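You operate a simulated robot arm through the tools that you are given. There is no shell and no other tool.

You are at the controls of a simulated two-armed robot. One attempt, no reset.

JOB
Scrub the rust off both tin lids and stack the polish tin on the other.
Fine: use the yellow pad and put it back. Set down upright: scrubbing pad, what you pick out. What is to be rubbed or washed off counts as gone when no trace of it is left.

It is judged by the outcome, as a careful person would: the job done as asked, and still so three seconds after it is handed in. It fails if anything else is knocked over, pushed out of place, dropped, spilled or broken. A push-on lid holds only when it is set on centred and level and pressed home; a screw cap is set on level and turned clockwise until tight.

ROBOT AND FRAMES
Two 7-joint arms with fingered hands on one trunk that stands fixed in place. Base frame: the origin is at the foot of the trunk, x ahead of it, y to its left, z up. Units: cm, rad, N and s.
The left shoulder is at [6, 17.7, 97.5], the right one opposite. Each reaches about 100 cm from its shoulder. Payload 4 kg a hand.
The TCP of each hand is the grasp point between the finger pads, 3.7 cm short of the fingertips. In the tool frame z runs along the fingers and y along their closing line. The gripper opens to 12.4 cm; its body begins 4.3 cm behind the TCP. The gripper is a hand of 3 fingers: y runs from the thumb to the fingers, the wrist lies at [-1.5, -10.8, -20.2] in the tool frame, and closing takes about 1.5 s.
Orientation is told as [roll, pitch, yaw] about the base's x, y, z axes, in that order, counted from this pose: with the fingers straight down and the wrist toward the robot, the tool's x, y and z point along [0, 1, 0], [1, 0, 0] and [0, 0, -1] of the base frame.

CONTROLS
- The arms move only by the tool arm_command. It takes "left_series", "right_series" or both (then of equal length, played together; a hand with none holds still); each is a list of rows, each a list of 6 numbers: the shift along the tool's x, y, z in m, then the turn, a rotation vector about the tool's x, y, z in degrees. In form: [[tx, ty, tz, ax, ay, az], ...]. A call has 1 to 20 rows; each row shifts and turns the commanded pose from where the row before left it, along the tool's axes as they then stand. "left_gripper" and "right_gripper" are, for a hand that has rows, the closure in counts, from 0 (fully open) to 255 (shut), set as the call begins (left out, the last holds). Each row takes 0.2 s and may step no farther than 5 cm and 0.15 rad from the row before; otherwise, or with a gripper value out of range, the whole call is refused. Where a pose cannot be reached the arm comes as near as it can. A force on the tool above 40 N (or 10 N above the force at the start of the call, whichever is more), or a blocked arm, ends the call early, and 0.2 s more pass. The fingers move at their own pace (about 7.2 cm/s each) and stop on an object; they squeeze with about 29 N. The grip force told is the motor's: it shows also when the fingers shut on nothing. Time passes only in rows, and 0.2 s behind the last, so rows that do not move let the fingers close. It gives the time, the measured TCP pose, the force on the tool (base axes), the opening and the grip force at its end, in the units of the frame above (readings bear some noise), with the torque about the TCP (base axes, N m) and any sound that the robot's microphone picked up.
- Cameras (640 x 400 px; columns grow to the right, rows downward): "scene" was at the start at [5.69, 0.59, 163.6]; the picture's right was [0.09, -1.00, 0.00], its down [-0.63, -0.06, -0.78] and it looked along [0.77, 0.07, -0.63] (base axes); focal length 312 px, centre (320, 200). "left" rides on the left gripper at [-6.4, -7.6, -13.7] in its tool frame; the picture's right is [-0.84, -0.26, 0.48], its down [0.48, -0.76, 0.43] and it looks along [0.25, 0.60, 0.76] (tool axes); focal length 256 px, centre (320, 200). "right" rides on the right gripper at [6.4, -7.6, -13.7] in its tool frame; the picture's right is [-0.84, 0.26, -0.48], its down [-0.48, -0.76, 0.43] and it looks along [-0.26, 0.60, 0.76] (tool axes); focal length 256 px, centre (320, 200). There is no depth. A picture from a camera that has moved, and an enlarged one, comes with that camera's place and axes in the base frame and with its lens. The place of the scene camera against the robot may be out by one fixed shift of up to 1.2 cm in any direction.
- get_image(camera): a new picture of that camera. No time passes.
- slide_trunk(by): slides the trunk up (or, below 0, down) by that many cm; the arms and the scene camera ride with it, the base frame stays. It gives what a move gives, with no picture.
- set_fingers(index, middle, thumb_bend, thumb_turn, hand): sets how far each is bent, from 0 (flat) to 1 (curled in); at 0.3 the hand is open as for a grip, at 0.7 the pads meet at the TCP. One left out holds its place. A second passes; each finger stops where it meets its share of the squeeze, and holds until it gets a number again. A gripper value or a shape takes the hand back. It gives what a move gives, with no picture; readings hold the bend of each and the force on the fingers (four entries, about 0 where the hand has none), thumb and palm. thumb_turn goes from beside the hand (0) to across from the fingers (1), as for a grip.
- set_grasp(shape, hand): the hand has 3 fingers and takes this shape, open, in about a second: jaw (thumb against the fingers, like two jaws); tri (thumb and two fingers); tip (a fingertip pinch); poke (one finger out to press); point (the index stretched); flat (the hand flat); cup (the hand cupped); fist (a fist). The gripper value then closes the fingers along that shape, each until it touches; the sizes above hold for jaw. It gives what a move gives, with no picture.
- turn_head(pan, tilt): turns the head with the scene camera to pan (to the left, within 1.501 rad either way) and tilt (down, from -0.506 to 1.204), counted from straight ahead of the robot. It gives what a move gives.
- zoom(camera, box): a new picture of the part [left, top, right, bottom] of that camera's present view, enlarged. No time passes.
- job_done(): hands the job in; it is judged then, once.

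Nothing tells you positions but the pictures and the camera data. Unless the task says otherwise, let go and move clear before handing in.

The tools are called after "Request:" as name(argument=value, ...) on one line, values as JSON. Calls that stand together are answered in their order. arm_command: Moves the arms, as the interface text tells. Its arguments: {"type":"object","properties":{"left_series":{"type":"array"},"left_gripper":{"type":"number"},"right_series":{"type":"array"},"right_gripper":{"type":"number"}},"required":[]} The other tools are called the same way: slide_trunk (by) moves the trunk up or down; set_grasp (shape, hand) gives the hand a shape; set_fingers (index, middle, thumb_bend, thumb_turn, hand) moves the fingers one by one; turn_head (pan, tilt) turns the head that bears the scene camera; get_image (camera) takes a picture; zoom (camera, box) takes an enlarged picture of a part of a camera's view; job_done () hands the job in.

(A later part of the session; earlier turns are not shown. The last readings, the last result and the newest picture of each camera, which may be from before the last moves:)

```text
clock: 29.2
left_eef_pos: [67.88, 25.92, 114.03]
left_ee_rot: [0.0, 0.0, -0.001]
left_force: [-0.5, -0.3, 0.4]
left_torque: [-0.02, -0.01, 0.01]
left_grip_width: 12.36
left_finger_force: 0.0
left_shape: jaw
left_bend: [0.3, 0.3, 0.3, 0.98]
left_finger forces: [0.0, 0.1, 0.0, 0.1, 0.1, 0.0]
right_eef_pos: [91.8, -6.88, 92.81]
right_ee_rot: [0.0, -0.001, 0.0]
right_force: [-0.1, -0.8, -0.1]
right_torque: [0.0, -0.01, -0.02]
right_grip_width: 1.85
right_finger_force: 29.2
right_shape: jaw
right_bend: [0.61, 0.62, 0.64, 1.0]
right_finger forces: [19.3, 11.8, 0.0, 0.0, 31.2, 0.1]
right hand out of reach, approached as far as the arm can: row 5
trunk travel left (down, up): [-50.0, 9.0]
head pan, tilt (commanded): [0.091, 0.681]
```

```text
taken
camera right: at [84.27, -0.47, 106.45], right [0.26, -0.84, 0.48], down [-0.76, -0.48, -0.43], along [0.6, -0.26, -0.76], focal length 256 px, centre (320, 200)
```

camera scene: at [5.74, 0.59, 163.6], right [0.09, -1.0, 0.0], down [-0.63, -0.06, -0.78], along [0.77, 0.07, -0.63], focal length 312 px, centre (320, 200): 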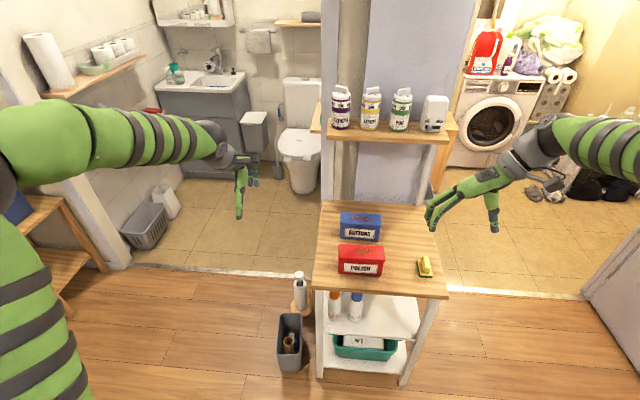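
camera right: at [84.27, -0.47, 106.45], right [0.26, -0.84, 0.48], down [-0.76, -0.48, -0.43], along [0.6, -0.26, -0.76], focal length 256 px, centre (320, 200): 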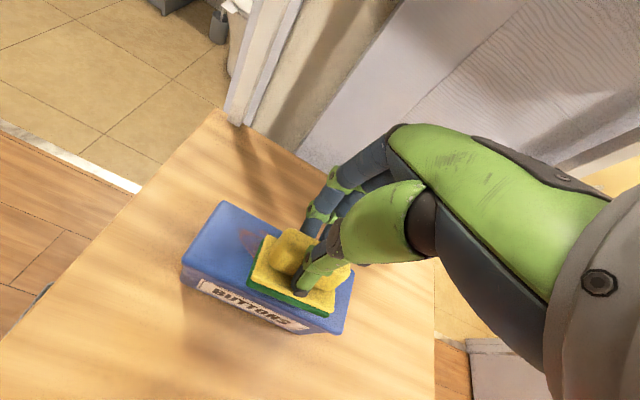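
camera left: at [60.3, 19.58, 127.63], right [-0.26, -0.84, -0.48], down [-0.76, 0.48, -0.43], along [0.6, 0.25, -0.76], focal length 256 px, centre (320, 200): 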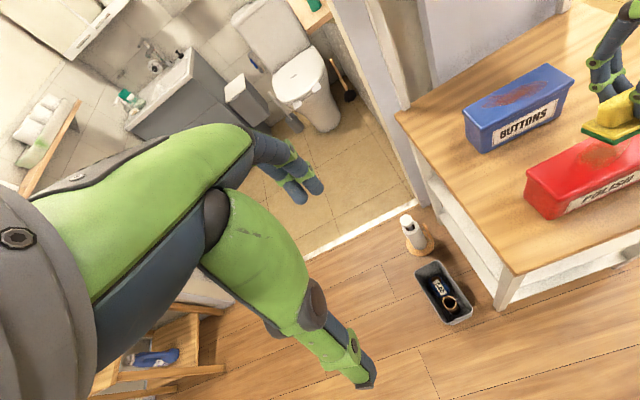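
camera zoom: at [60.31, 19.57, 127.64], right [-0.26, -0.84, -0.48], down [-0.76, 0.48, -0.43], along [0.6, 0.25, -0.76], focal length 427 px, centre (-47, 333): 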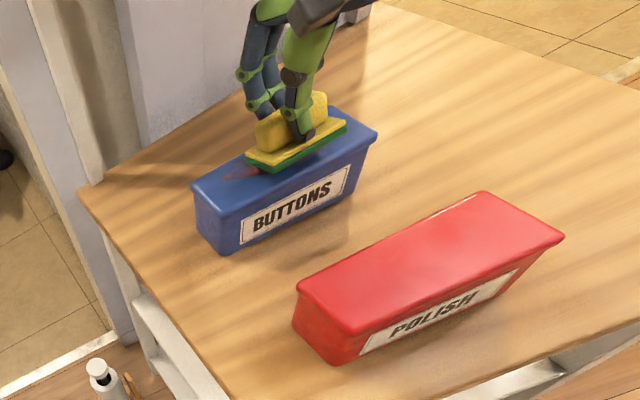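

The pad hovers about 1 cm above the blue lid and is well centred. I'll step down in millimetres.

Request:
arm_command(right_series=[[0, 0, 0.003, 0, 0, 0], [0, 0, 0.003, 0, 0, 0], [0, 0, 0.003, 0, 0, 0], [0, 0, 0, 0, 0, 0]])

```text
clock: 30.2
left_eef_pos: [67.9, 25.87, 114.06]
left_ee_rot: [-0.001, 0.001, 0.001]
left_force: [-0.1, -0.2, -0.5]
left_torque: [-0.01, -0.04, -0.02]
left_grip_width: 12.37
left_finger_force: 0.1
left_shape: jaw
left_bend: [0.3, 0.3, 0.3, 0.98]
left_finger forces: [0.1, 0.0, 0.0, 0.1, 0.0, 0.1]
right_eef_pos: [91.81, -6.86, 91.74]
right_ee_rot: [0.0, -0.001, 0.0]
right_force: [-0.4, -0.5, 0.7]
right_torque: [-0.01, -0.02, 0.0]
right_grip_width: 1.85
right_finger_force: 29.4
right_shape: jaw
right_bend: [0.61, 0.62, 0.64, 1.0]
right_finger forces: [19.3, 11.9, 0.0, 0.0, 31.2, 0.1]
trunk travel left (down, up): [-50.0, 9.0]
head pan, tilt (commanded): [0.091, 0.681]
```

No contact yet at z≈91.75, so I'll continue down in 2 mm steps.

Request:
arm_command(right_series=[[0, 0, 0.002, 0, 0, 0], [0, 0, 0.002, 0, 0, 0], [0, 0, 0, 0, 0, 0]])

```text
clock: 31.0
left_eef_pos: [67.93, 25.89, 114.1]
left_ee_rot: [0.001, 0.001, -0.002]
left_force: [-0.7, 0.3, 0.2]
left_torque: [0.01, 0.01, 0.01]
left_grip_width: 12.35
left_finger_force: 0.1
left_shape: jaw
left_bend: [0.3, 0.3, 0.3, 0.98]
left_finger forces: [0.0, 0.0, 0.0, 0.0, 0.1, 0.0]
right_eef_pos: [91.74, -6.8, 91.51]
right_ee_rot: [0.0, -0.001, 0.0]
right_force: [-0.2, 0.4, 1.6]
right_torque: [0.0, -0.05, 0.01]
right_grip_width: 1.81
right_finger_force: 28.9
right_shape: jaw
right_bend: [0.61, 0.62, 0.64, 1.0]
right_finger forces: [19.4, 11.6, 0.0, 0.0, 32.3, 0.1]
trunk travel left (down, up): [-50.0, 9.0]
head pan, tilt (commanded): [0.091, 0.681]
```

The force is just starting to rise, so I'll press a touch more.

Request:
arm_command(right_series=[[0, 0, 0.0015, 0, 0, 0], [0, 0, 0.001, 0, 0, 0], [0, 0, 0, 0, 0, 0]])

```text
clock: 31.8
left_eef_pos: [67.73, 25.88, 114.05]
left_ee_rot: [0.0, 0.0, 0.0]
left_force: [0.7, 0.1, 0.0]
left_torque: [0.0, 0.01, 0.0]
left_grip_width: 12.36
left_finger_force: 0.1
left_shape: jaw
left_bend: [0.3, 0.3, 0.3, 0.98]
left_finger forces: [0.0, 0.0, 0.0, 0.1, 0.0, 0.1]
right_eef_pos: [91.73, -6.84, 91.41]
right_ee_rot: [0.0, -0.002, 0.0]
right_force: [-1.9, -0.2, 13.5]
right_torque: [0.02, -0.16, 0.01]
right_grip_width: 1.87
right_finger_force: 29.3
right_shape: jaw
right_bend: [0.61, 0.62, 0.64, 1.0]
right_finger forces: [19.0, 11.8, 0.1, 0.1, 36.1, 0.1]
trunk travel left (down, up): [-50.0, 9.0]
head pan, tilt (commanded): [0.091, 0.681]
```

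Contact at about 13 N. I'll scrub the blue lid with lengthwise strokes, working across in x.

Request:
arm_command(right_series=[[0.0135, 0, 0, 0, 0, 0], [0.0135, 0, 0, 0, 0, 0], [-0.0187, 0, 0, 0, 0, 0], [-0.0187, 0, 0, 0, 0, 0], [-0.0187, 0, 0, 0, 0, 0], [0.0187, -0.004, 0, 0, 0, 0], [0.0187, 0, 0, 0, 0, 0], [0.0187, 0, 0, 0, 0, 0], [-0.0187, 0.004, 0, 0, 0, 0], [-0.0187, 0, 0, 0, 0, 0], [-0.0187, 0, 0, 0, 0, 0], [0.0187, 0.005, 0, 0, 0, 0], [0.0187, 0, 0, 0, 0, 0], [0.0187, 0, 0, 0, 0, 0], [-0.0187, 0.004, 0, 0, 0, 0], [-0.0187, 0, 0, 0, 0, 0], [-0.0187, 0, 0, 0, 0, 0], [0.0145, 0, 0, 0, 0, 0], [0.0145, 0, 0, 0, 0, 0], [0, 0, 0, 0, 0, 0]])

Request:
zoom(camera="left", box=[440, 0, 640, 240])

Request:
zoom(camera="scene", box=[310, 165, 450, 270])

```text
clock: 36.0
left_eef_pos: [67.8, 25.89, 113.96]
left_ee_rot: [0.002, -0.001, 0.0]
left_force: [-0.2, 0.8, -0.4]
left_torque: [-0.02, 0.0, 0.06]
left_grip_width: 12.39
left_finger_force: 0.0
left_shape: jaw
left_bend: [0.3, 0.3, 0.3, 0.98]
left_finger forces: [0.0, 0.0, 0.1, 0.0, 0.0, 0.0]
right_eef_pos: [92.26, -7.03, 91.38]
right_ee_rot: [0.003, -0.002, 0.001]
right_force: [-0.2, -3.9, 15.1]
right_torque: [-0.1, -0.27, -0.06]
right_grip_width: 1.92
right_finger_force: 29.4
right_shape: jaw
right_bend: [0.61, 0.62, 0.64, 1.0]
right_finger forces: [21.6, 11.8, 0.0, 0.0, 39.4, 0.0]
right hand out of reach, approached as far as the arm can: row 14, 16, 17, 19
trunk travel left (down, up): [-50.0, 9.0]
head pan, tilt (commanded): [0.091, 0.681]
```

```text
1.67 times, centred on (540, 120) of left
camera zoom: at [60.19, 19.52, 127.7], right [-0.26, -0.84, -0.48], down [-0.76, 0.48, -0.44], along [0.6, 0.25, -0.76], focal length 427 px, centre (-47, 333)
```

zoom: 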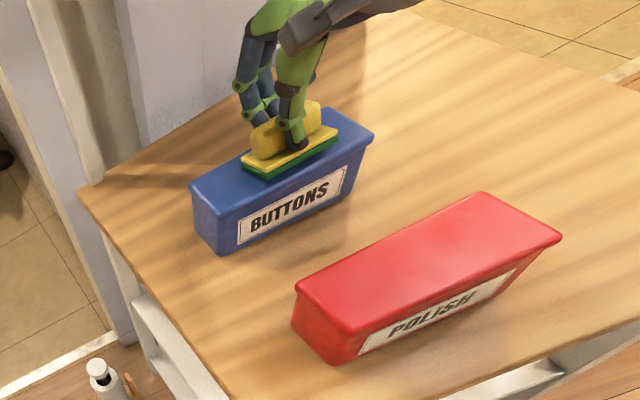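

```text
3.81 times, centred on (380, 218) of scene
camera zoom: at [5.55, 0.55, 163.61], right [0.09, -1.0, 0.0], down [-0.63, -0.06, -0.78], along [0.77, 0.07, -0.63], focal length 1188 px, centre (91, 133)
```

zoom: 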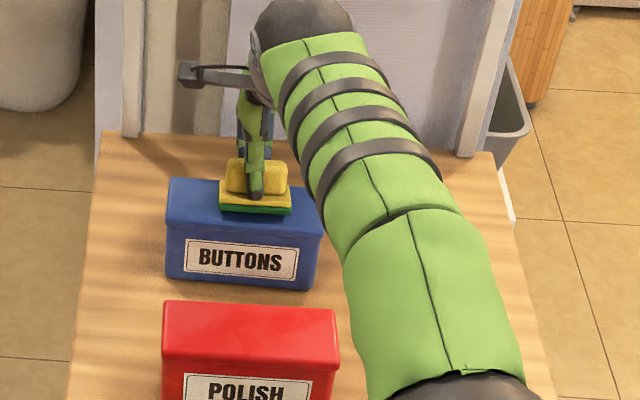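

The blue tin is holding and the arm is near the end of its reach. I'll lift, draw back to the right and inspect the lid.

Request:
arm_command(right_series=[[0, -0.001, -0.01, 0, 0, 0], [0, -0.02, -0.02, 0, 0, 0], [0, -0.03, -0.03, 0, 0, 0], [-0.03, -0.03, -0.02, 0, 0, 0], [-0.04, -0.02, 0, 0, 0, 0], [-0.04, -0.02, 0, 0, 0, 0], [-0.04, -0.02, 0, 0, 0, 0], [-0.03, 0, 0, 0, 0, 0], [0, 0, 0, 0, 0, 0]])

Request:
zoom(camera="scene", box=[310, 195, 450, 300])

Request:
zoom(camera="scene", box=[340, 205, 390, 235])

Request:
zoom(camera="left", box=[440, 40, 580, 160])

Request:
get_image(camera="right")

```text
clock: 38.0
left_eef_pos: [67.8, 25.91, 114.16]
left_ee_rot: [-0.001, 0.001, 0.0]
left_force: [0.5, 0.3, -0.1]
left_torque: [0.0, -0.01, 0.0]
left_grip_width: 12.4
left_finger_force: 0.1
left_shape: jaw
left_bend: [0.3, 0.3, 0.3, 0.98]
left_finger forces: [0.0, 0.0, 0.1, 0.0, 0.0, 0.1]
right_eef_pos: [93.38, -22.8, 100.34]
right_ee_rot: [0.0, 0.002, 0.0]
right_force: [0.1, 0.3, -0.5]
right_torque: [0.01, 0.01, -0.04]
right_grip_width: 1.88
right_finger_force: 28.5
right_shape: jaw
right_bend: [0.61, 0.63, 0.64, 1.0]
right_finger forces: [20.3, 11.7, 0.0, 0.0, 33.0, 0.1]
right hand out of reach, approached as far as the arm can: row 2, 3, 4, 5, 6, 7
trunk travel left (down, up): [-50.0, 9.0]
head pan, tilt (commanded): [0.091, 0.681]
```

```text
3.81 times, centred on (380, 248) of scene
camera zoom: at [5.71, 0.61, 163.6], right [0.09, -1.0, 0.0], down [-0.63, -0.06, -0.78], along [0.77, 0.07, -0.63], focal length 1188 px, centre (91, 19)
```

zoom: 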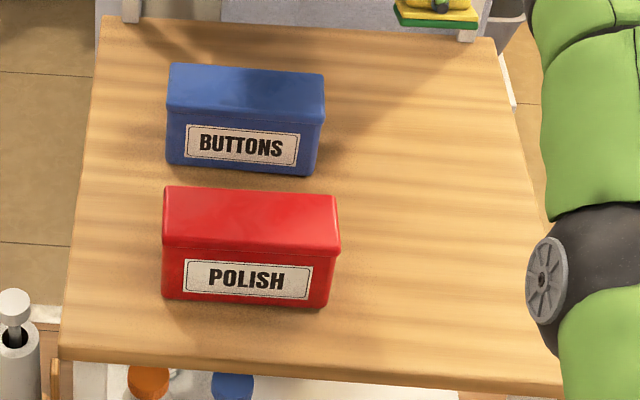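

```text
12.80 times, centred on (365, 220) of scene
camera zoom: at [5.71, 0.61, 163.6], right [0.09, -1.0, 0.0], down [-0.63, -0.06, -0.78], along [0.77, 0.07, -0.63], focal length 3991 px, centre (-256, -56)
```

zoom: 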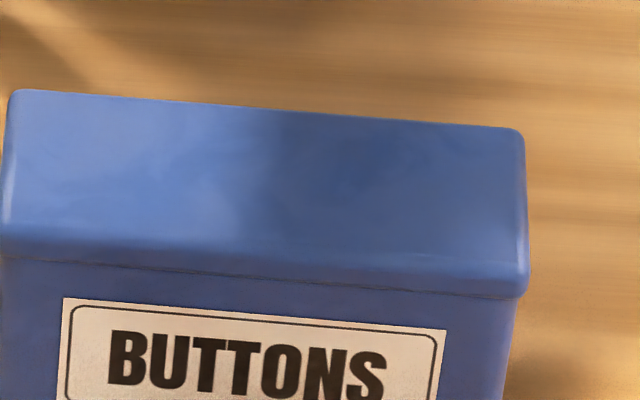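

```text
3.33 times, centred on (510, 100) of left
camera zoom: at [60.31, 19.59, 127.63], right [-0.26, -0.84, -0.48], down [-0.76, 0.48, -0.43], along [0.6, 0.25, -0.76], focal length 853 px, centre (-313, 533)
```

zoom: 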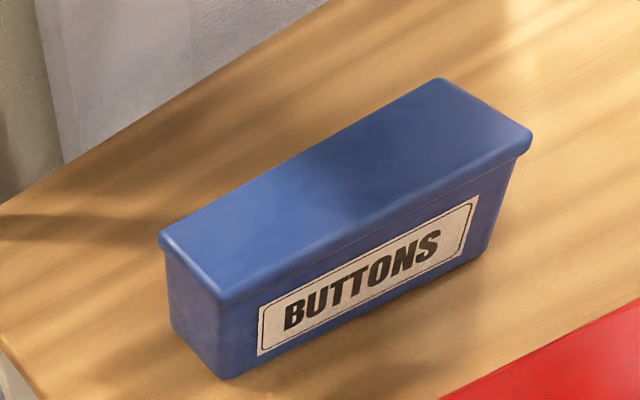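

```text
taken
camera right: at [86.01, -16.24, 113.95], right [0.26, -0.84, 0.48], down [-0.76, -0.48, -0.43], along [0.6, -0.26, -0.76], focal length 256 px, centre (320, 200)
```

right: 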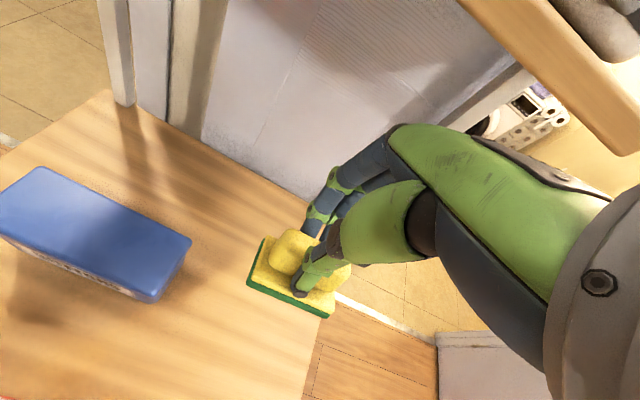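

Both lids look clean, but the right arm stretched to its reach limit and did not come back toward the robot as commanded. I'll try pulling it straight back in small steps.

Request:
arm_command(right_series=[[0, -0.01, 0, 0, 0, 0], [0, -0.015, 0, 0, 0, 0], [0, -0.015, 0, 0, 0, 0], [0, 0, 0, 0, 0, 0]])

Request:
get_image(camera="scene")

```text
clock: 39.0
left_eef_pos: [67.86, 25.95, 113.91]
left_ee_rot: [0.001, 0.001, 0.0]
left_force: [0.0, -0.4, 0.1]
left_torque: [0.03, 0.0, 0.01]
left_grip_width: 12.39
left_finger_force: 0.1
left_shape: jaw
left_bend: [0.3, 0.3, 0.3, 0.98]
left_finger forces: [0.1, 0.0, 0.0, 0.1, 0.0, 0.0]
right_eef_pos: [93.45, -22.77, 100.35]
right_ee_rot: [-0.001, 0.001, 0.001]
right_force: [0.6, 0.1, 0.1]
right_torque: [0.03, 0.02, 0.02]
right_grip_width: 1.9
right_finger_force: 28.7
right_shape: jaw
right_bend: [0.61, 0.63, 0.64, 1.0]
right_finger forces: [20.3, 11.7, 0.1, 0.0, 32.9, 0.0]
right hand out of reach, approached as far as the arm can: row 1, 2, 3
trunk travel left (down, up): [-50.0, 9.0]
head pan, tilt (commanded): [0.091, 0.681]
```

```text
taken
camera scene: at [5.71, 0.59, 163.6], right [0.09, -1.0, 0.0], down [-0.63, -0.06, -0.78], along [0.77, 0.07, -0.63], focal length 312 px, centre (320, 200)
```

scene: 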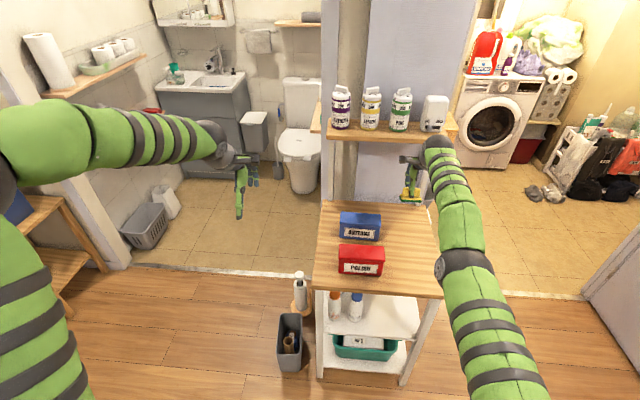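

The arm is almost straight, so pure −x pulls fail. I'll try moving inward along the line toward the shoulder, slightly down and back, which is clear of everything.

Request:
arm_command(right_series=[[0.004, -0.046, 0.014, 0, 0, 0], [0.004, -0.046, 0.014, 0, 0, 0], [0, 0, 0, 0, 0, 0]])

```text
clock: 39.8
left_eef_pos: [67.86, 25.83, 114.1]
left_ee_rot: [0.001, -0.001, 0.0]
left_force: [0.5, 0.3, -0.2]
left_torque: [-0.02, -0.02, 0.03]
left_grip_width: 12.39
left_finger_force: 0.2
left_shape: jaw
left_bend: [0.3, 0.3, 0.3, 0.98]
left_finger forces: [0.0, 0.0, 0.0, 0.1, 0.0, 0.0]
right_eef_pos: [93.52, -22.33, 99.45]
right_ee_rot: [0.0, 0.002, 0.0]
right_force: [0.8, 0.1, -1.1]
right_torque: [-0.03, -0.01, -0.03]
right_grip_width: 1.89
right_finger_force: 28.5
right_shape: jaw
right_bend: [0.61, 0.63, 0.64, 1.0]
right_finger forces: [20.3, 11.7, 0.0, 0.0, 32.9, 0.1]
right hand out of reach, approached as far as the arm can: row 1, 2
trunk travel left (down, up): [-50.0, 9.0]
head pan, tilt (commanded): [0.091, 0.681]
```

The arm slid along its reach limit instead of bending. The elbow should flex on downward and leftward moves, so I'll go down in free space with a little inward motion.

Request:
arm_command(right_series=[[0, -0.006, 0.02, 0, 0, 0], [0, -0.006, 0.02, 0, 0, 0], [0, -0.006, 0.02, 0, 0, 0], [0, 0, 0, 0, 0, 0]])

```text
clock: 40.8
left_eef_pos: [67.94, 25.8, 113.99]
left_ee_rot: [-0.001, -0.001, -0.002]
left_force: [0.8, -0.3, -0.3]
left_torque: [0.01, -0.05, -0.03]
left_grip_width: 12.34
left_finger_force: 0.1
left_shape: jaw
left_bend: [0.3, 0.3, 0.3, 0.98]
left_finger forces: [0.0, 0.0, 0.1, 0.0, 0.0, 0.0]
right_eef_pos: [93.84, -22.5, 93.48]
right_ee_rot: [-0.001, 0.001, -0.001]
right_force: [0.0, 0.2, -0.1]
right_torque: [0.01, 0.0, 0.03]
right_grip_width: 1.88
right_finger_force: 29.0
right_shape: jaw
right_bend: [0.61, 0.63, 0.64, 1.0]
right_finger forces: [20.3, 11.6, 0.0, 0.1, 32.8, 0.1]
right hand out of reach, approached as far as the arm can: row 1, 2, 3
trunk travel left (down, up): [-50.0, 9.0]
head pan, tilt (commanded): [0.091, 0.681]
```

The downward move was followed but the inward one was not. I'll look at the arm's posture before trying again.

Request:
turn_head(pan=-0.35, tilt=0.75)

Request:
get_image(camera="scene")

Request:
get_image(camera="left")

Request:
get_image(camera="right")

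```text
clock: 41.7
left_eef_pos: [67.86, 25.92, 113.99]
left_ee_rot: [0.0, 0.0, 0.0]
left_force: [0.4, -0.4, -0.3]
left_torque: [-0.02, -0.02, 0.0]
left_grip_width: 12.35
left_finger_force: 0.0
left_shape: jaw
left_bend: [0.3, 0.3, 0.3, 0.98]
left_finger forces: [0.0, 0.0, 0.0, 0.1, 0.0, 0.0]
right_eef_pos: [93.8, -22.43, 93.44]
right_ee_rot: [0.001, 0.001, 0.001]
right_force: [0.5, 0.4, -1.1]
right_torque: [-0.01, 0.0, 0.01]
right_grip_width: 1.9
right_finger_force: 28.8
right_shape: jaw
right_bend: [0.61, 0.63, 0.64, 1.0]
right_finger forces: [20.2, 11.6, 0.0, 0.0, 32.8, 0.1]
trunk travel left (down, up): [-50.0, 9.0]
head pan, tilt (commanded): [-0.351, 0.75]
```

```text
taken
camera scene: at [4.96, -3.03, 163.01], right [-0.34, -0.94, 0.0], down [-0.64, 0.23, -0.73], along [0.69, -0.25, -0.68], focal length 312 px, centre (320, 200)
```

scene: 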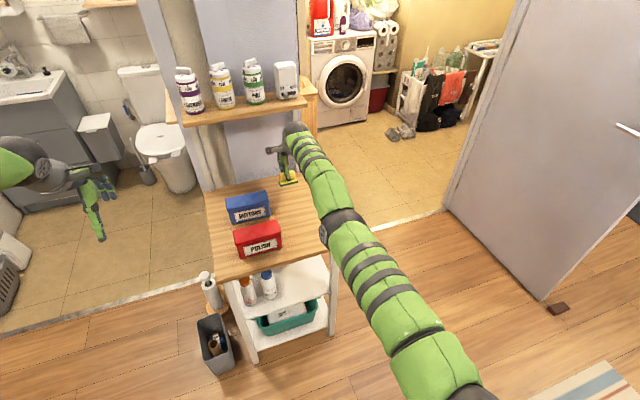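

```text
taken
camera left: at [60.32, 19.56, 127.63], right [-0.26, -0.84, -0.48], down [-0.76, 0.48, -0.43], along [0.6, 0.25, -0.76], focal length 256 px, centre (320, 200)
```

left: 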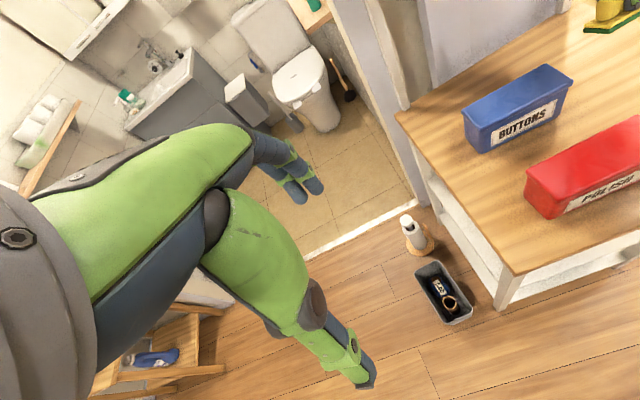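

```text
taken
camera right: at [86.32, -15.93, 107.11], right [0.26, -0.84, 0.48], down [-0.76, -0.48, -0.43], along [0.6, -0.26, -0.76], focal length 256 px, centre (320, 200)
```

right: 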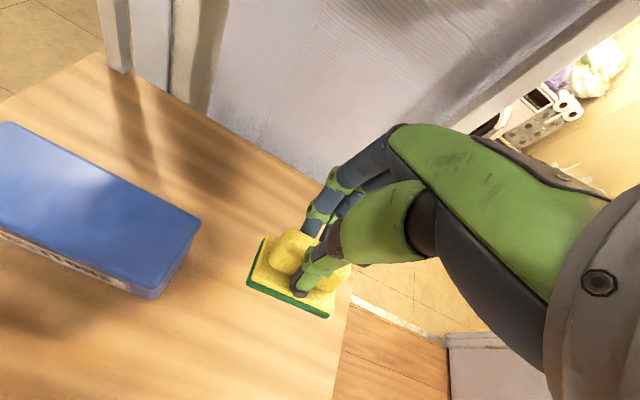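

The arm is almost straight, with the elbow slightly up and to the right. I'll keep going down in the clear area right of the blue tin, with the pad still about 5 cm above the table, to make the elbow flex while pulling in.

Request:
arm_command(right_series=[[0, -0.01, 0.015, 0, 0, 0], [0, -0.01, 0.015, 0, 0, 0], [0, -0.01, 0.015, 0, 0, 0], [0, -0.01, 0, 0, 0, 0], [0, 0, 0, 0, 0, 0]])

```text
clock: 42.9
left_eef_pos: [67.85, 25.98, 114.03]
left_ee_rot: [-0.001, -0.001, 0.0]
left_force: [0.7, 0.0, -0.2]
left_torque: [-0.01, -0.02, -0.05]
left_grip_width: 12.35
left_finger_force: 0.1
left_shape: jaw
left_bend: [0.3, 0.3, 0.3, 0.98]
left_finger forces: [0.1, 0.1, 0.0, 0.0, 0.0, 0.0]
right_eef_pos: [93.63, -22.11, 88.94]
right_ee_rot: [0.0, 0.002, 0.0]
right_force: [0.4, -0.6, -0.5]
right_torque: [-0.02, -0.02, 0.0]
right_grip_width: 1.87
right_finger_force: 29.0
right_shape: jaw
right_bend: [0.61, 0.63, 0.64, 1.0]
right_finger forces: [20.2, 11.6, 0.1, 0.0, 32.7, 0.0]
right hand out of reach, approached as far as the arm can: row 1, 2, 3, 4
trunk travel left (down, up): [-50.0, 9.0]
head pan, tilt (commanded): [-0.351, 0.75]
```

The blockage does not look like simple reach, so I'll enlarge the arm to understand its posture.

Request:
zoom(camera="scene", box=[240, 90, 560, 400])

Request:
zoom(camera="scene", box=[240, 100, 400, 260])

```text
1.29 times, centred on (400, 245) of scene
camera zoom: at [4.96, -3.04, 163.01], right [-0.34, -0.94, 0.0], down [-0.64, 0.23, -0.73], along [0.69, -0.25, -0.68], focal length 402 px, centre (217, 142)
```

zoom: 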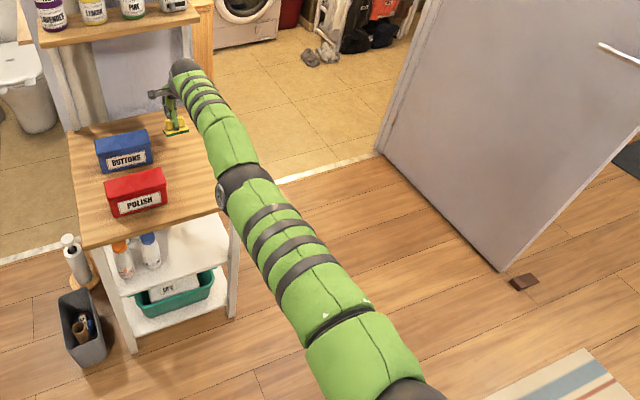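

```text
2.50 times, centred on (320, 180) of scene
camera zoom: at [4.96, -3.04, 163.01], right [-0.34, -0.94, 0.0], down [-0.64, 0.23, -0.73], along [0.69, -0.25, -0.68], focal length 780 px, centre (320, 250)
```

zoom: 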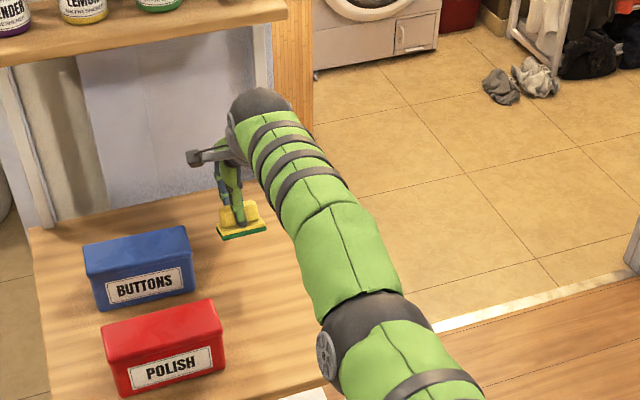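

The data fit a fully straightened right arm, so a pull along it does nothing unless the elbow is already slightly bent. I'll make a pure up-then-down move in free space to start the elbow bending, then pull inward.

Request:
arm_command(right_series=[[0, 0, -0.025, 0, 0, 0], [0, 0, -0.025, 0, 0, 0], [0, 0, -0.025, 0, 0, 0], [0, 0, -0.025, 0, 0, 0], [0, 0, 0, 0, 0, 0]])

Request:
arm_command(right_series=[[0, 0, 0.04, 0, 0, 0], [0, 0, 0.04, 0, 0, 0], [0, 0, 0, 0, 0, 0], [0, -0.02, 0.005, 0, 0, 0], [0, -0.03, 0, 0, 0, 0], [0, 0, 0, 0, 0, 0]])

```text
clock: 44.1
left_eef_pos: [67.84, 25.95, 114.02]
left_ee_rot: [0.001, 0.001, -0.001]
left_force: [-0.4, -1.2, -0.8]
left_torque: [-0.04, 0.02, 0.03]
left_grip_width: 12.39
left_finger_force: 0.0
left_shape: jaw
left_bend: [0.3, 0.3, 0.3, 0.98]
left_finger forces: [0.0, 0.0, 0.0, 0.0, 0.0, 0.0]
right_eef_pos: [93.66, -22.28, 98.89]
right_ee_rot: [0.0, 0.001, 0.001]
right_force: [0.4, 0.2, -0.3]
right_torque: [0.01, 0.01, -0.03]
right_grip_width: 1.88
right_finger_force: 28.6
right_shape: jaw
right_bend: [0.61, 0.63, 0.64, 1.0]
right_finger forces: [20.1, 11.6, 0.0, 0.1, 32.7, 0.0]
trunk travel left (down, up): [-50.0, 9.0]
head pan, tilt (commanded): [-0.351, 0.75]
```

```text
clock: 45.5
left_eef_pos: [68.03, 25.87, 114.04]
left_ee_rot: [-0.001, 0.0, 0.001]
left_force: [0.0, 0.5, 0.6]
left_torque: [-0.02, 0.02, -0.01]
left_grip_width: 12.38
left_finger_force: 0.1
left_shape: jaw
left_bend: [0.3, 0.3, 0.3, 0.98]
left_finger forces: [0.0, 0.0, 0.1, 0.1, 0.0, 0.1]
right_eef_pos: [93.68, -22.29, 90.58]
right_ee_rot: [0.0, 0.002, 0.001]
right_force: [0.6, 1.0, 0.1]
right_torque: [0.01, -0.01, 0.01]
right_grip_width: 1.85
right_finger_force: 28.7
right_shape: jaw
right_bend: [0.61, 0.63, 0.64, 1.0]
right_finger forces: [20.1, 11.6, 0.0, 0.1, 32.5, 0.0]
right hand out of reach, approached as far as the arm can: row 4, 5
trunk travel left (down, up): [-50.0, 9.0]
head pan, tilt (commanded): [-0.351, 0.75]
```

Vertical moves work but inward ones are still refused. I'll test pulling inward right after an upward move, and then after a sideways one.

Request:
arm_command(right_series=[[0, 0, -0.04, 0, 0, 0], [0, 0, -0.04, 0, 0, 0], [0, -0.02, 0, 0, 0, 0], [0, -0.03, 0, 0, 0, 0], [0, 0, 0, 0, 0, 0]])

Request:
arm_command(right_series=[[-0.04, 0, 0, 0, 0, 0], [-0.04, -0.002, 0, 0, 0, 0], [0, -0.02, 0, 0, 0, 0], [0, -0.03, 0, 0, 0, 0], [0, 0, 0, 0, 0, 0]])

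```text
clock: 46.7
left_eef_pos: [67.86, 25.79, 114.01]
left_ee_rot: [0.0, -0.001, 0.001]
left_force: [0.1, 0.4, 0.3]
left_torque: [0.02, 0.0, 0.01]
left_grip_width: 12.36
left_finger_force: 0.0
left_shape: jaw
left_bend: [0.3, 0.3, 0.3, 0.98]
left_finger forces: [0.1, 0.1, 0.0, 0.0, 0.0, 0.1]
right_eef_pos: [93.7, -22.39, 98.5]
right_ee_rot: [0.0, 0.002, 0.001]
right_force: [-0.6, 0.1, 0.2]
right_torque: [-0.03, 0.01, 0.0]
right_grip_width: 1.88
right_finger_force: 29.6
right_shape: jaw
right_bend: [0.61, 0.63, 0.64, 1.0]
right_finger forces: [20.0, 11.5, 0.1, 0.0, 32.4, 0.0]
right hand out of reach, approached as far as the arm can: row 3, 4
trunk travel left (down, up): [-50.0, 9.0]
head pan, tilt (commanded): [-0.351, 0.75]
```

```text
clock: 47.9
left_eef_pos: [67.87, 25.85, 114.08]
left_ee_rot: [0.0, 0.0, 0.001]
left_force: [-0.1, 1.1, -0.3]
left_torque: [0.01, 0.02, 0.0]
left_grip_width: 12.34
left_finger_force: 0.1
left_shape: jaw
left_bend: [0.3, 0.3, 0.3, 0.98]
left_finger forces: [0.0, 0.1, 0.0, 0.0, 0.1, 0.0]
right_eef_pos: [93.11, -30.42, 98.52]
right_ee_rot: [0.001, 0.002, 0.0]
right_force: [0.6, 0.7, 0.4]
right_torque: [-0.02, 0.02, 0.01]
right_grip_width: 1.86
right_finger_force: 29.1
right_shape: jaw
right_bend: [0.61, 0.63, 0.64, 1.0]
right_finger forces: [19.9, 11.5, 0.0, 0.0, 32.2, 0.1]
right hand out of reach, approached as far as the arm can: row 3, 4
trunk travel left (down, up): [-50.0, 9.0]
head pan, tilt (commanded): [-0.351, 0.75]
```

The arm can slide sideways freely, and a straight sideways path cuts slightly inside the reach limit and so forces a bend. I'll move left on a straight chord, then try small inward steps from its middle.

Request:
arm_command(right_series=[[0.02, 0, 0.005, 0, 0, 0], [0.02, 0, 0.005, 0, 0, 0], [0.02, 0, 0.005, 0, 0, 0], [0.01, 0, 0.005, 0, 0, 0], [0, 0, 0, 0, 0, 0]])

Request:
arm_command(right_series=[[0.005, -0.003, 0.003, 0, 0, 0], [0.005, -0.003, 0.003, 0, 0, 0], [0.005, -0.004, 0.003, 0, 0, 0], [0, -0.005, 0.003, 0, 0, 0], [0, -0.006, 0, 0, 0, 0], [0, 0, 0, 0, 0, 0]])

```text
clock: 49.1
left_eef_pos: [67.86, 25.87, 113.94]
left_ee_rot: [-0.001, 0.0, -0.001]
left_force: [1.1, 0.9, -0.5]
left_torque: [0.01, -0.02, -0.02]
left_grip_width: 12.38
left_finger_force: 0.1
left_shape: jaw
left_bend: [0.3, 0.3, 0.3, 0.98]
left_finger forces: [0.0, 0.1, 0.0, 0.0, 0.1, 0.0]
right_eef_pos: [93.73, -23.48, 96.72]
right_ee_rot: [-0.001, 0.003, 0.0]
right_force: [-0.8, -0.1, 0.6]
right_torque: [-0.02, 0.0, -0.05]
right_grip_width: 1.89
right_finger_force: 29.0
right_shape: jaw
right_bend: [0.61, 0.63, 0.64, 1.0]
right_finger forces: [19.9, 11.6, 0.1, 0.0, 32.2, 0.0]
right hand out of reach, approached as far as the arm can: row 2
trunk travel left (down, up): [-50.0, 9.0]
head pan, tilt (commanded): [-0.351, 0.75]
```

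```text
clock: 50.5
left_eef_pos: [67.87, 25.98, 113.96]
left_ee_rot: [0.0, 0.001, 0.001]
left_force: [0.8, 0.4, 0.1]
left_torque: [-0.01, -0.02, -0.02]
left_grip_width: 12.37
left_finger_force: 0.1
left_shape: jaw
left_bend: [0.3, 0.3, 0.3, 0.98]
left_finger forces: [0.0, 0.0, 0.0, 0.0, 0.0, 0.1]
right_eef_pos: [93.78, -22.04, 95.65]
right_ee_rot: [-0.001, 0.004, 0.0]
right_force: [-0.6, -0.1, 0.2]
right_torque: [0.01, -0.01, 0.0]
right_grip_width: 1.87
right_finger_force: 29.1
right_shape: jaw
right_bend: [0.61, 0.63, 0.64, 1.0]
right_finger forces: [19.8, 11.4, 0.1, 0.0, 32.2, 0.0]
right hand out of reach, approached as far as the arm can: row 1, 2, 3, 4, 5
trunk travel left (down, up): [-50.0, 9.0]
head pan, tilt (commanded): [-0.351, 0.75]
```

The arm only slides along its limit. The one direction not properly tried is left plus inward with big steps, which is safe here because the pad is about 4 cm above the tin lids.

Request:
arm_command(right_series=[[0.045, -0.02, 0, 0, 0, 0], [0.045, -0.02, 0, 0, 0, 0], [0.045, -0.02, 0, 0, 0, 0], [0, 0, 0, 0, 0, 0]])

```text
clock: 51.5
left_eef_pos: [67.92, 25.93, 114.05]
left_ee_rot: [0.0, 0.0, 0.0]
left_force: [0.7, 0.4, -0.3]
left_torque: [-0.02, 0.02, -0.02]
left_grip_width: 12.38
left_finger_force: 0.1
left_shape: jaw
left_bend: [0.3, 0.3, 0.3, 0.98]
left_finger forces: [0.0, 0.0, 0.0, 0.0, 0.0, 0.0]
right_eef_pos: [92.44, -8.18, 96.19]
right_ee_rot: [0.001, 0.003, -0.001]
right_force: [-0.7, 0.2, 0.2]
right_torque: [0.03, -0.02, 0.05]
right_grip_width: 1.86
right_finger_force: 29.1
right_shape: jaw
right_bend: [0.61, 0.63, 0.64, 1.0]
right_finger forces: [19.7, 11.4, 0.0, 0.0, 32.0, 0.0]
right hand out of reach, approached as far as the arm can: row 1, 2, 3
trunk travel left (down, up): [-50.0, 9.0]
head pan, tilt (commanded): [-0.351, 0.75]
```

The arm is still stuck, perhaps because the elbow is bent very slightly the wrong way. I'll return to the clear area on the right, straighten the arm fully with an outward command, then make a long pure downward move so the elbow flexes the right way.

Request:
arm_command(right_series=[[-0.045, 0.008, -0.01, 0, 0, 0], [-0.045, 0.008, -0.01, 0, 0, 0], [-0.045, 0.008, -0.015, 0, 0, 0], [-0.01, 0.01, -0.015, 0, 0, 0], [0, 0.01, -0.015, 0, 0, 0], [0, 0.01, 0, 0, 0, 0], [0, 0, 0, 0, 0, 0]])

Request:
get_image(camera="right")

Request:
get_image(camera="scene")

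```text
clock: 53.1
left_eef_pos: [67.85, 25.9, 114.02]
left_ee_rot: [0.001, 0.0, 0.0]
left_force: [0.3, -0.4, -0.1]
left_torque: [-0.01, 0.02, 0.01]
left_grip_width: 12.38
left_finger_force: 0.0
left_shape: jaw
left_bend: [0.3, 0.3, 0.3, 0.98]
left_finger forces: [0.1, 0.0, 0.0, 0.0, 0.0, 0.0]
right_eef_pos: [93.48, -22.55, 101.99]
right_ee_rot: [-0.002, 0.001, 0.001]
right_force: [0.0, -0.3, -0.2]
right_torque: [-0.04, -0.05, 0.01]
right_grip_width: 1.88
right_finger_force: 29.0
right_shape: jaw
right_bend: [0.61, 0.63, 0.64, 1.0]
right_finger forces: [19.4, 11.2, 0.0, 0.0, 31.6, 0.0]
right hand out of reach, approached as far as the arm can: row 2, 3, 4, 5, 6
trunk travel left (down, up): [-50.0, 9.0]
head pan, tilt (commanded): [-0.351, 0.75]
```

```text
taken
camera right: at [86.03, -16.1, 115.64], right [0.26, -0.84, 0.48], down [-0.76, -0.48, -0.43], along [0.6, -0.26, -0.76], focal length 256 px, centre (320, 200)
```

right: 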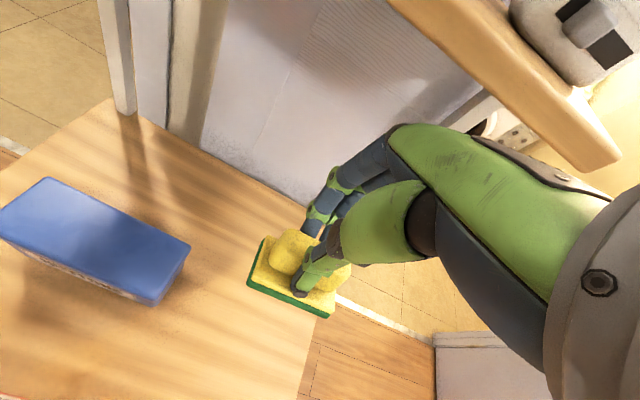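

```text
taken
camera scene: at [4.95, -3.04, 163.01], right [-0.34, -0.94, 0.0], down [-0.64, 0.23, -0.73], along [0.69, -0.25, -0.68], focal length 312 px, centre (320, 200)
```

scene: 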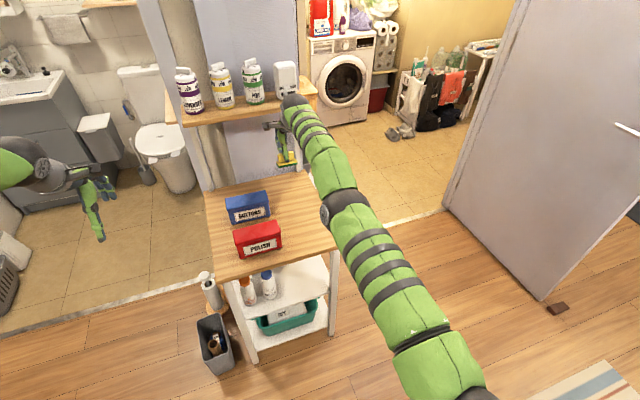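

Now a long pure downward move in big steps, then an inward pull.

Request:
arm_command(right_series=[[0, 0, 0.049, 0, 0, 0], [0, 0, 0.049, 0, 0, 0], [0, -0.01, 0.045, 0, 0, 0], [0, -0.03, 0.01, 0, 0, 0], [0, -0.03, 0, 0, 0, 0], [0, 0, 0, 0, 0, 0]])

```text
clock: 54.5
left_eef_pos: [67.86, 25.87, 114.04]
left_ee_rot: [-0.001, 0.0, 0.001]
left_force: [-0.1, -0.6, -0.5]
left_torque: [-0.01, -0.02, 0.03]
left_grip_width: 12.37
left_finger_force: 0.1
left_shape: jaw
left_bend: [0.3, 0.3, 0.3, 0.98]
left_finger forces: [0.0, 0.0, 0.0, 0.0, 0.0, 0.1]
right_eef_pos: [93.4, -22.89, 86.32]
right_ee_rot: [0.0, 0.002, 0.001]
right_force: [0.3, -0.2, 0.0]
right_torque: [0.0, -0.03, 0.0]
right_grip_width: 1.88
right_finger_force: 29.1
right_shape: jaw
right_bend: [0.61, 0.63, 0.64, 1.0]
right_finger forces: [19.3, 11.3, 0.0, 0.0, 31.3, 0.1]
right hand out of reach, approached as far as the arm can: row 2, 3, 4, 5
trunk travel left (down, up): [-50.0, 9.0]
head pan, tilt (commanded): [-0.351, 0.75]
```

Down did not work either, so I'll try the opposite: big upward steps combined with an inward pull, from z 86 up to about 99.

Request:
arm_command(right_series=[[0, -0.01, -0.045, 0, 0, 0], [0, -0.02, -0.045, 0, 0, 0], [0, -0.03, -0.035, 0, 0, 0], [0, -0.03, 0, 0, 0, 0], [0, 0, 0, 0, 0, 0]])

```text
clock: 55.7
left_eef_pos: [67.93, 25.88, 114.12]
left_ee_rot: [0.001, 0.0, -0.002]
left_force: [-0.1, -1.3, 0.2]
left_torque: [0.0, -0.01, -0.01]
left_grip_width: 12.35
left_finger_force: 0.3
left_shape: jaw
left_bend: [0.3, 0.3, 0.3, 0.98]
left_finger forces: [0.0, 0.0, 0.1, 0.0, 0.1, 0.0]
right_eef_pos: [93.66, -22.78, 99.23]
right_ee_rot: [-0.002, 0.0, 0.0]
right_force: [-0.5, -0.1, -1.1]
right_torque: [-0.04, 0.02, -0.03]
right_grip_width: 1.87
right_finger_force: 29.3
right_shape: jaw
right_bend: [0.61, 0.63, 0.64, 1.0]
right_finger forces: [19.1, 11.4, 0.0, 0.0, 31.2, 0.0]
right hand out of reach, approached as far as the arm can: row 1, 2, 3, 4
trunk travel left (down, up): [-50.0, 9.0]
head pan, tilt (commanded): [-0.351, 0.75]
```

I'll try a small trunk slide down, which moves nothing into contact and may make the controller re-read the arm's true joint state, then pull inward.

Request:
slide_trunk(by=-2)

Request:
arm_command(right_series=[[0, -0.02, 0.005, 0, 0, 0], [0, -0.03, 0.005, 0, 0, 0], [0, -0.03, 0, 0, 0, 0], [0, 0, 0, 0, 0, 0]])

```text
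clock: 56.4
left_eef_pos: [67.82, 25.97, 112.05]
left_ee_rot: [0.0, -0.001, -0.001]
left_force: [0.5, 0.1, 1.1]
left_torque: [-0.01, -0.03, 0.02]
left_grip_width: 12.35
left_finger_force: 0.0
left_shape: jaw
left_bend: [0.3, 0.3, 0.3, 0.98]
left_finger forces: [0.0, 0.1, 0.1, 0.0, 0.0, 0.0]
right_eef_pos: [93.54, -22.63, 97.21]
right_ee_rot: [0.0, 0.001, 0.0]
right_force: [-0.1, -0.4, -0.2]
right_torque: [-0.01, 0.04, -0.03]
right_grip_width: 1.88
right_finger_force: 29.4
right_shape: jaw
right_bend: [0.61, 0.63, 0.64, 1.0]
right_finger forces: [19.1, 11.3, 0.0, 0.0, 31.1, 0.0]
trunk travel left (down, up): [-48.0, 11.0]
head pan, tilt (commanded): [-0.351, 0.75]
```

```text
clock: 57.4
left_eef_pos: [67.88, 25.82, 112.07]
left_ee_rot: [0.0, -0.002, 0.0]
left_force: [-1.4, 0.6, 0.2]
left_torque: [0.01, -0.01, -0.02]
left_grip_width: 12.38
left_finger_force: 0.0
left_shape: jaw
left_bend: [0.3, 0.3, 0.3, 0.98]
left_finger forces: [0.0, 0.0, 0.0, 0.0, 0.0, 0.1]
right_eef_pos: [93.6, -22.62, 97.28]
right_ee_rot: [0.0, 0.002, 0.0]
right_force: [-0.6, -0.2, -0.4]
right_torque: [0.01, -0.03, 0.02]
right_grip_width: 1.87
right_finger_force: 29.0
right_shape: jaw
right_bend: [0.61, 0.63, 0.64, 1.0]
right_finger forces: [19.0, 11.4, 0.1, 0.1, 31.2, 0.0]
right hand out of reach, approached as far as the arm can: row 1, 2, 3
trunk travel left (down, up): [-48.0, 11.0]
head pan, tilt (commanded): [-0.351, 0.75]
```

The slide did not help. Next I'll rotate the hand in yaw about its own wrist, well above the tins, which changes the arm posture without needing radial motion.

Request:
arm_command(right_series=[[0.0149, -0.0031, 0, 0, 0, -8], [0.0149, -0.0031, 0, 0, 0, -8], [0.0149, -0.0031, 0, 0, 0, -8], [0.0149, -0.0031, 0, 0, 0, -8], [0, 0, 0, 0, 0, 0]])

Request:
get_image(camera="scene")

```text
clock: 58.6
left_eef_pos: [67.95, 25.9, 112.0]
left_ee_rot: [-0.001, 0.001, -0.001]
left_force: [-0.3, 0.3, 0.2]
left_torque: [-0.04, 0.01, 0.01]
left_grip_width: 12.36
left_finger_force: 0.0
left_shape: jaw
left_bend: [0.3, 0.3, 0.3, 0.98]
left_finger forces: [0.1, 0.1, 0.0, 0.0, 0.0, 0.0]
right_eef_pos: [91.11, -17.18, 97.12]
right_ee_rot: [0.002, 0.001, 0.561]
right_force: [-0.8, -0.1, -1.0]
right_torque: [-0.01, 0.02, -0.01]
right_grip_width: 1.88
right_finger_force: 29.2
right_shape: jaw
right_bend: [0.61, 0.63, 0.64, 1.0]
right_finger forces: [19.0, 11.2, 0.0, 0.0, 31.2, 0.1]
trunk travel left (down, up): [-48.0, 11.0]
head pan, tilt (commanded): [-0.351, 0.75]
```

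```text
taken
camera scene: at [4.96, -3.04, 161.01], right [-0.34, -0.94, 0.0], down [-0.64, 0.23, -0.73], along [0.69, -0.25, -0.68], focal length 312 px, centre (320, 200)
```

scene: 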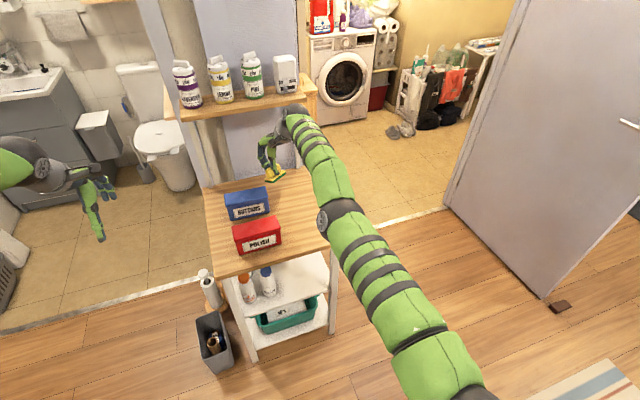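

The rotation was accepted. Now I'll test whether pulling back toward the robot works in this posture.

Request:
arm_command(right_series=[[0.0106, -0.0169, 0, 0, 0, 0], [0.0106, -0.0169, 0, 0, 0, 0], [0.0106, -0.0169, 0, 0, 0, 0], [0, 0, 0, 0, 0, 0]])

```text
clock: 59.6
left_eef_pos: [67.92, 25.82, 112.03]
left_ee_rot: [0.001, 0.001, 0.0]
left_force: [0.3, -1.0, 0.2]
left_torque: [-0.02, 0.04, 0.0]
left_grip_width: 12.38
left_finger_force: 0.0
left_shape: jaw
left_bend: [0.3, 0.3, 0.3, 0.98]
left_finger forces: [0.0, 0.0, 0.0, 0.1, 0.1, 0.0]
right_eef_pos: [91.09, -17.16, 97.02]
right_ee_rot: [0.001, 0.0, 0.559]
right_force: [0.1, 0.0, 0.3]
right_torque: [0.02, 0.0, 0.0]
right_grip_width: 1.86
right_finger_force: 28.8
right_shape: jaw
right_bend: [0.61, 0.63, 0.64, 1.0]
right_finger forces: [19.1, 11.1, 0.0, 0.1, 31.1, 0.1]
right hand out of reach, approached as far as the arm can: row 1, 2, 3
trunk travel left (down, up): [-48.0, 11.0]
head pan, tilt (commanded): [-0.351, 0.75]
```

Still blocked, so I'll keep rotating about the wrist to yaw 90°, the orientation I need for putting the pad back anyway. This also brings the hand closer.

Request:
arm_command(right_series=[[0.0149, -0.0031, 0, 0, 0, -8], [0.0149, -0.0031, 0, 0, 0, -8], [0.0149, -0.0031, 0, 0, 0, -8], [0.0149, -0.0031, 0, 0, 0, -8], [0.0149, -0.0031, 0, 0, 0, -8], [0.0149, -0.0031, 0, 0, 0, -8], [0.0149, -0.0031, 0, 0, 0, -8], [0.0035, -0.0007, 0, 0, 0, -1.9], [0, 0, 0, 0, 0, 0]])

Request:
get_image(camera="scene")

```text
clock: 61.6
left_eef_pos: [67.95, 25.9, 112.06]
left_ee_rot: [0.0, 0.001, 0.0]
left_force: [-0.3, -0.2, 0.3]
left_torque: [0.0, 0.04, -0.02]
left_grip_width: 12.41
left_finger_force: 0.1
left_shape: jaw
left_bend: [0.3, 0.3, 0.3, 0.98]
left_finger forces: [0.1, 0.0, 0.0, 0.1, 0.2, 0.0]
right_eef_pos: [81.6, -13.45, 97.01]
right_ee_rot: [0.002, -0.001, 1.572]
right_force: [0.5, 0.4, -0.2]
right_torque: [0.02, 0.0, 0.0]
right_grip_width: 1.88
right_finger_force: 28.9
right_shape: jaw
right_bend: [0.61, 0.63, 0.64, 1.0]
right_finger forces: [19.0, 11.2, 0.1, 0.0, 31.1, 0.0]
trunk travel left (down, up): [-48.0, 11.0]
head pan, tilt (commanded): [-0.351, 0.75]
```

```text
taken
camera scene: at [4.96, -3.04, 161.01], right [-0.34, -0.94, 0.0], down [-0.64, 0.23, -0.73], along [0.69, -0.25, -0.68], focal length 312 px, centre (320, 200)
```

scene: 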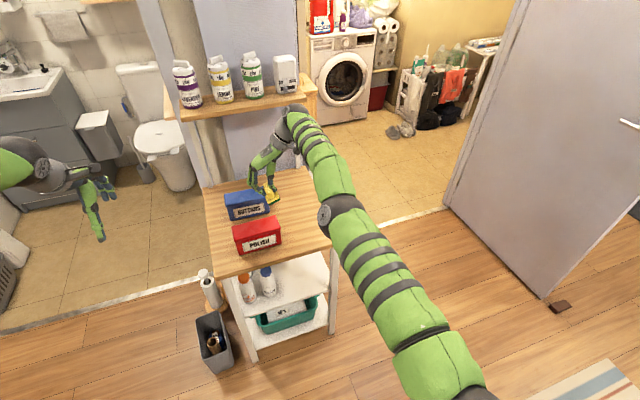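

I'm at yaw 90° now. I'll test an inward pull from here.

Request:
arm_command(right_series=[[0.02, 0, 0, 0, 0, 0], [0.02, 0, 0, 0, 0, 0], [0.02, 0, 0, 0, 0, 0], [0, 0, 0, 0, 0, 0]])

```text
clock: 62.6
left_eef_pos: [67.87, 25.88, 112.03]
left_ee_rot: [0.0, 0.0, 0.001]
left_force: [-0.3, 1.0, 0.1]
left_torque: [-0.03, 0.03, 0.0]
left_grip_width: 12.38
left_finger_force: 0.0
left_shape: jaw
left_bend: [0.3, 0.3, 0.3, 0.98]
left_finger forces: [0.1, 0.0, 0.1, 0.1, 0.0, 0.0]
right_eef_pos: [81.26, -13.4, 97.2]
right_ee_rot: [0.004, 0.001, 1.57]
right_force: [0.4, 0.1, -0.6]
right_torque: [0.02, 0.01, 0.0]
right_grip_width: 1.87
right_finger_force: 29.2
right_shape: jaw
right_bend: [0.61, 0.63, 0.64, 1.0]
right_finger forces: [19.0, 11.2, 0.1, 0.0, 31.0, 0.0]
right hand out of reach, approached as far as the arm can: row 1, 2, 3
trunk travel left (down, up): [-48.0, 11.0]
head pan, tilt (commanded): [-0.351, 0.75]
```

It moved inward slightly (0.3 cm), so I'll keep pulling.

Request:
arm_command(right_series=[[0.03, 0, 0, 0, 0, 0], [0.03, 0, 0, 0, 0, 0], [0.03, 0, 0, 0, 0, 0], [0.03, 0, 0, 0, 0, 0], [0, 0, 0, 0, 0, 0]])

```text
clock: 63.8
left_eef_pos: [67.86, 25.93, 112.04]
left_ee_rot: [0.0, 0.001, 0.0]
left_force: [-0.5, -0.6, 0.6]
left_torque: [0.03, 0.0, 0.02]
left_grip_width: 12.37
left_finger_force: 0.1
left_shape: jaw
left_bend: [0.3, 0.3, 0.3, 0.98]
left_finger forces: [0.0, 0.0, 0.0, 0.0, 0.0, 0.0]
right_eef_pos: [81.26, -13.43, 97.35]
right_ee_rot: [0.005, 0.0, 1.569]
right_force: [0.0, 0.3, -0.2]
right_torque: [-0.02, -0.04, -0.03]
right_grip_width: 1.87
right_finger_force: 29.7
right_shape: jaw
right_bend: [0.61, 0.63, 0.64, 1.0]
right_finger forces: [19.0, 11.2, 0.0, 0.0, 31.1, 0.0]
right hand out of reach, approached as far as the arm can: row 1, 2, 3, 4
trunk travel left (down, up): [-48.0, 11.0]
head pan, tilt (commanded): [-0.351, 0.75]
```

The arm's fit says it is straight, and pitching the hand should bend the elbow much more than translation does. I'll pitch the hand about its wrist, fingers toward the robot, with a small inward pull, in free space above the tins.

Request:
arm_command(right_series=[[0.03, 0, -0.004, 0, 8, 0], [0.031, 0, -0.0036, 0, 8, 0], [0.0318, 0, -0.0029, 0, 8, 0], [0.0326, 0, -0.002, 0, 8, 0], [0.0331, 0, -0.0008, 0, 8, 0], [0, 0, 0, 0, 0, 0]])

Request:
get_image(camera="scene")

```text
clock: 65.2
left_eef_pos: [67.84, 25.84, 112.07]
left_ee_rot: [0.001, -0.001, 0.0]
left_force: [1.4, 0.7, 0.1]
left_torque: [0.04, 0.01, 0.0]
left_grip_width: 12.35
left_finger_force: 0.1
left_shape: jaw
left_bend: [0.3, 0.3, 0.3, 0.98]
left_finger forces: [0.1, 0.0, 0.1, 0.0, 0.0, 0.0]
right_eef_pos: [68.36, -13.54, 103.54]
right_ee_rot: [0.702, 0.0, 1.567]
right_force: [-0.5, 0.4, 0.4]
right_torque: [0.03, -0.06, -0.01]
right_grip_width: 1.83
right_finger_force: 28.3
right_shape: jaw
right_bend: [0.62, 0.63, 0.64, 1.0]
right_finger forces: [18.7, 11.3, 0.0, 0.0, 30.6, 0.0]
right hand out of reach, approached as far as the arm can: row 2, 3, 4
trunk travel left (down, up): [-48.0, 11.0]
head pan, tilt (commanded): [-0.351, 0.75]
```

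```text
taken
camera scene: at [4.94, -3.03, 161.01], right [-0.34, -0.94, 0.0], down [-0.64, 0.23, -0.73], along [0.69, -0.25, -0.68], focal length 312 px, centre (320, 200)
```

scene: 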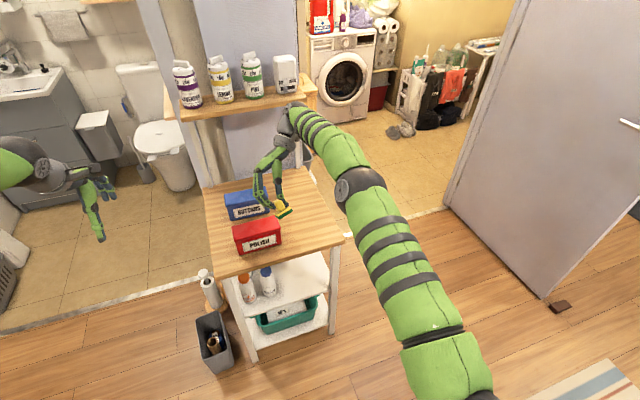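

The elbow moved and the last row was not refused. I'll now pull straight back in this tilted pose.

Request:
arm_command(right_series=[[0.0115, 0, 0.0096, 0, 0, 0], [0.0115, 0, 0.0096, 0, 0, 0], [0.0115, 0, 0.0096, 0, 0, 0], [0, 0, 0, 0, 0, 0]])

```text
clock: 66.2
left_eef_pos: [67.97, 25.88, 112.02]
left_ee_rot: [0.001, 0.0, -0.001]
left_force: [0.4, 0.5, -1.2]
left_torque: [0.0, -0.01, 0.01]
left_grip_width: 12.37
left_finger_force: 0.1
left_shape: jaw
left_bend: [0.3, 0.3, 0.3, 0.98]
left_finger forces: [0.1, 0.0, 0.0, 0.0, 0.0, 0.0]
right_eef_pos: [64.02, -13.58, 103.6]
right_ee_rot: [0.699, 0.0, 1.569]
right_force: [0.0, 0.5, 0.1]
right_torque: [0.0, 0.0, 0.03]
right_grip_width: 1.85
right_finger_force: 28.9
right_shape: jaw
right_bend: [0.62, 0.63, 0.64, 1.0]
right_finger forces: [18.6, 11.3, 0.0, 0.1, 30.6, 0.0]
trunk travel left (down, up): [-48.0, 11.0]
head pan, tilt (commanded): [-0.351, 0.75]
```

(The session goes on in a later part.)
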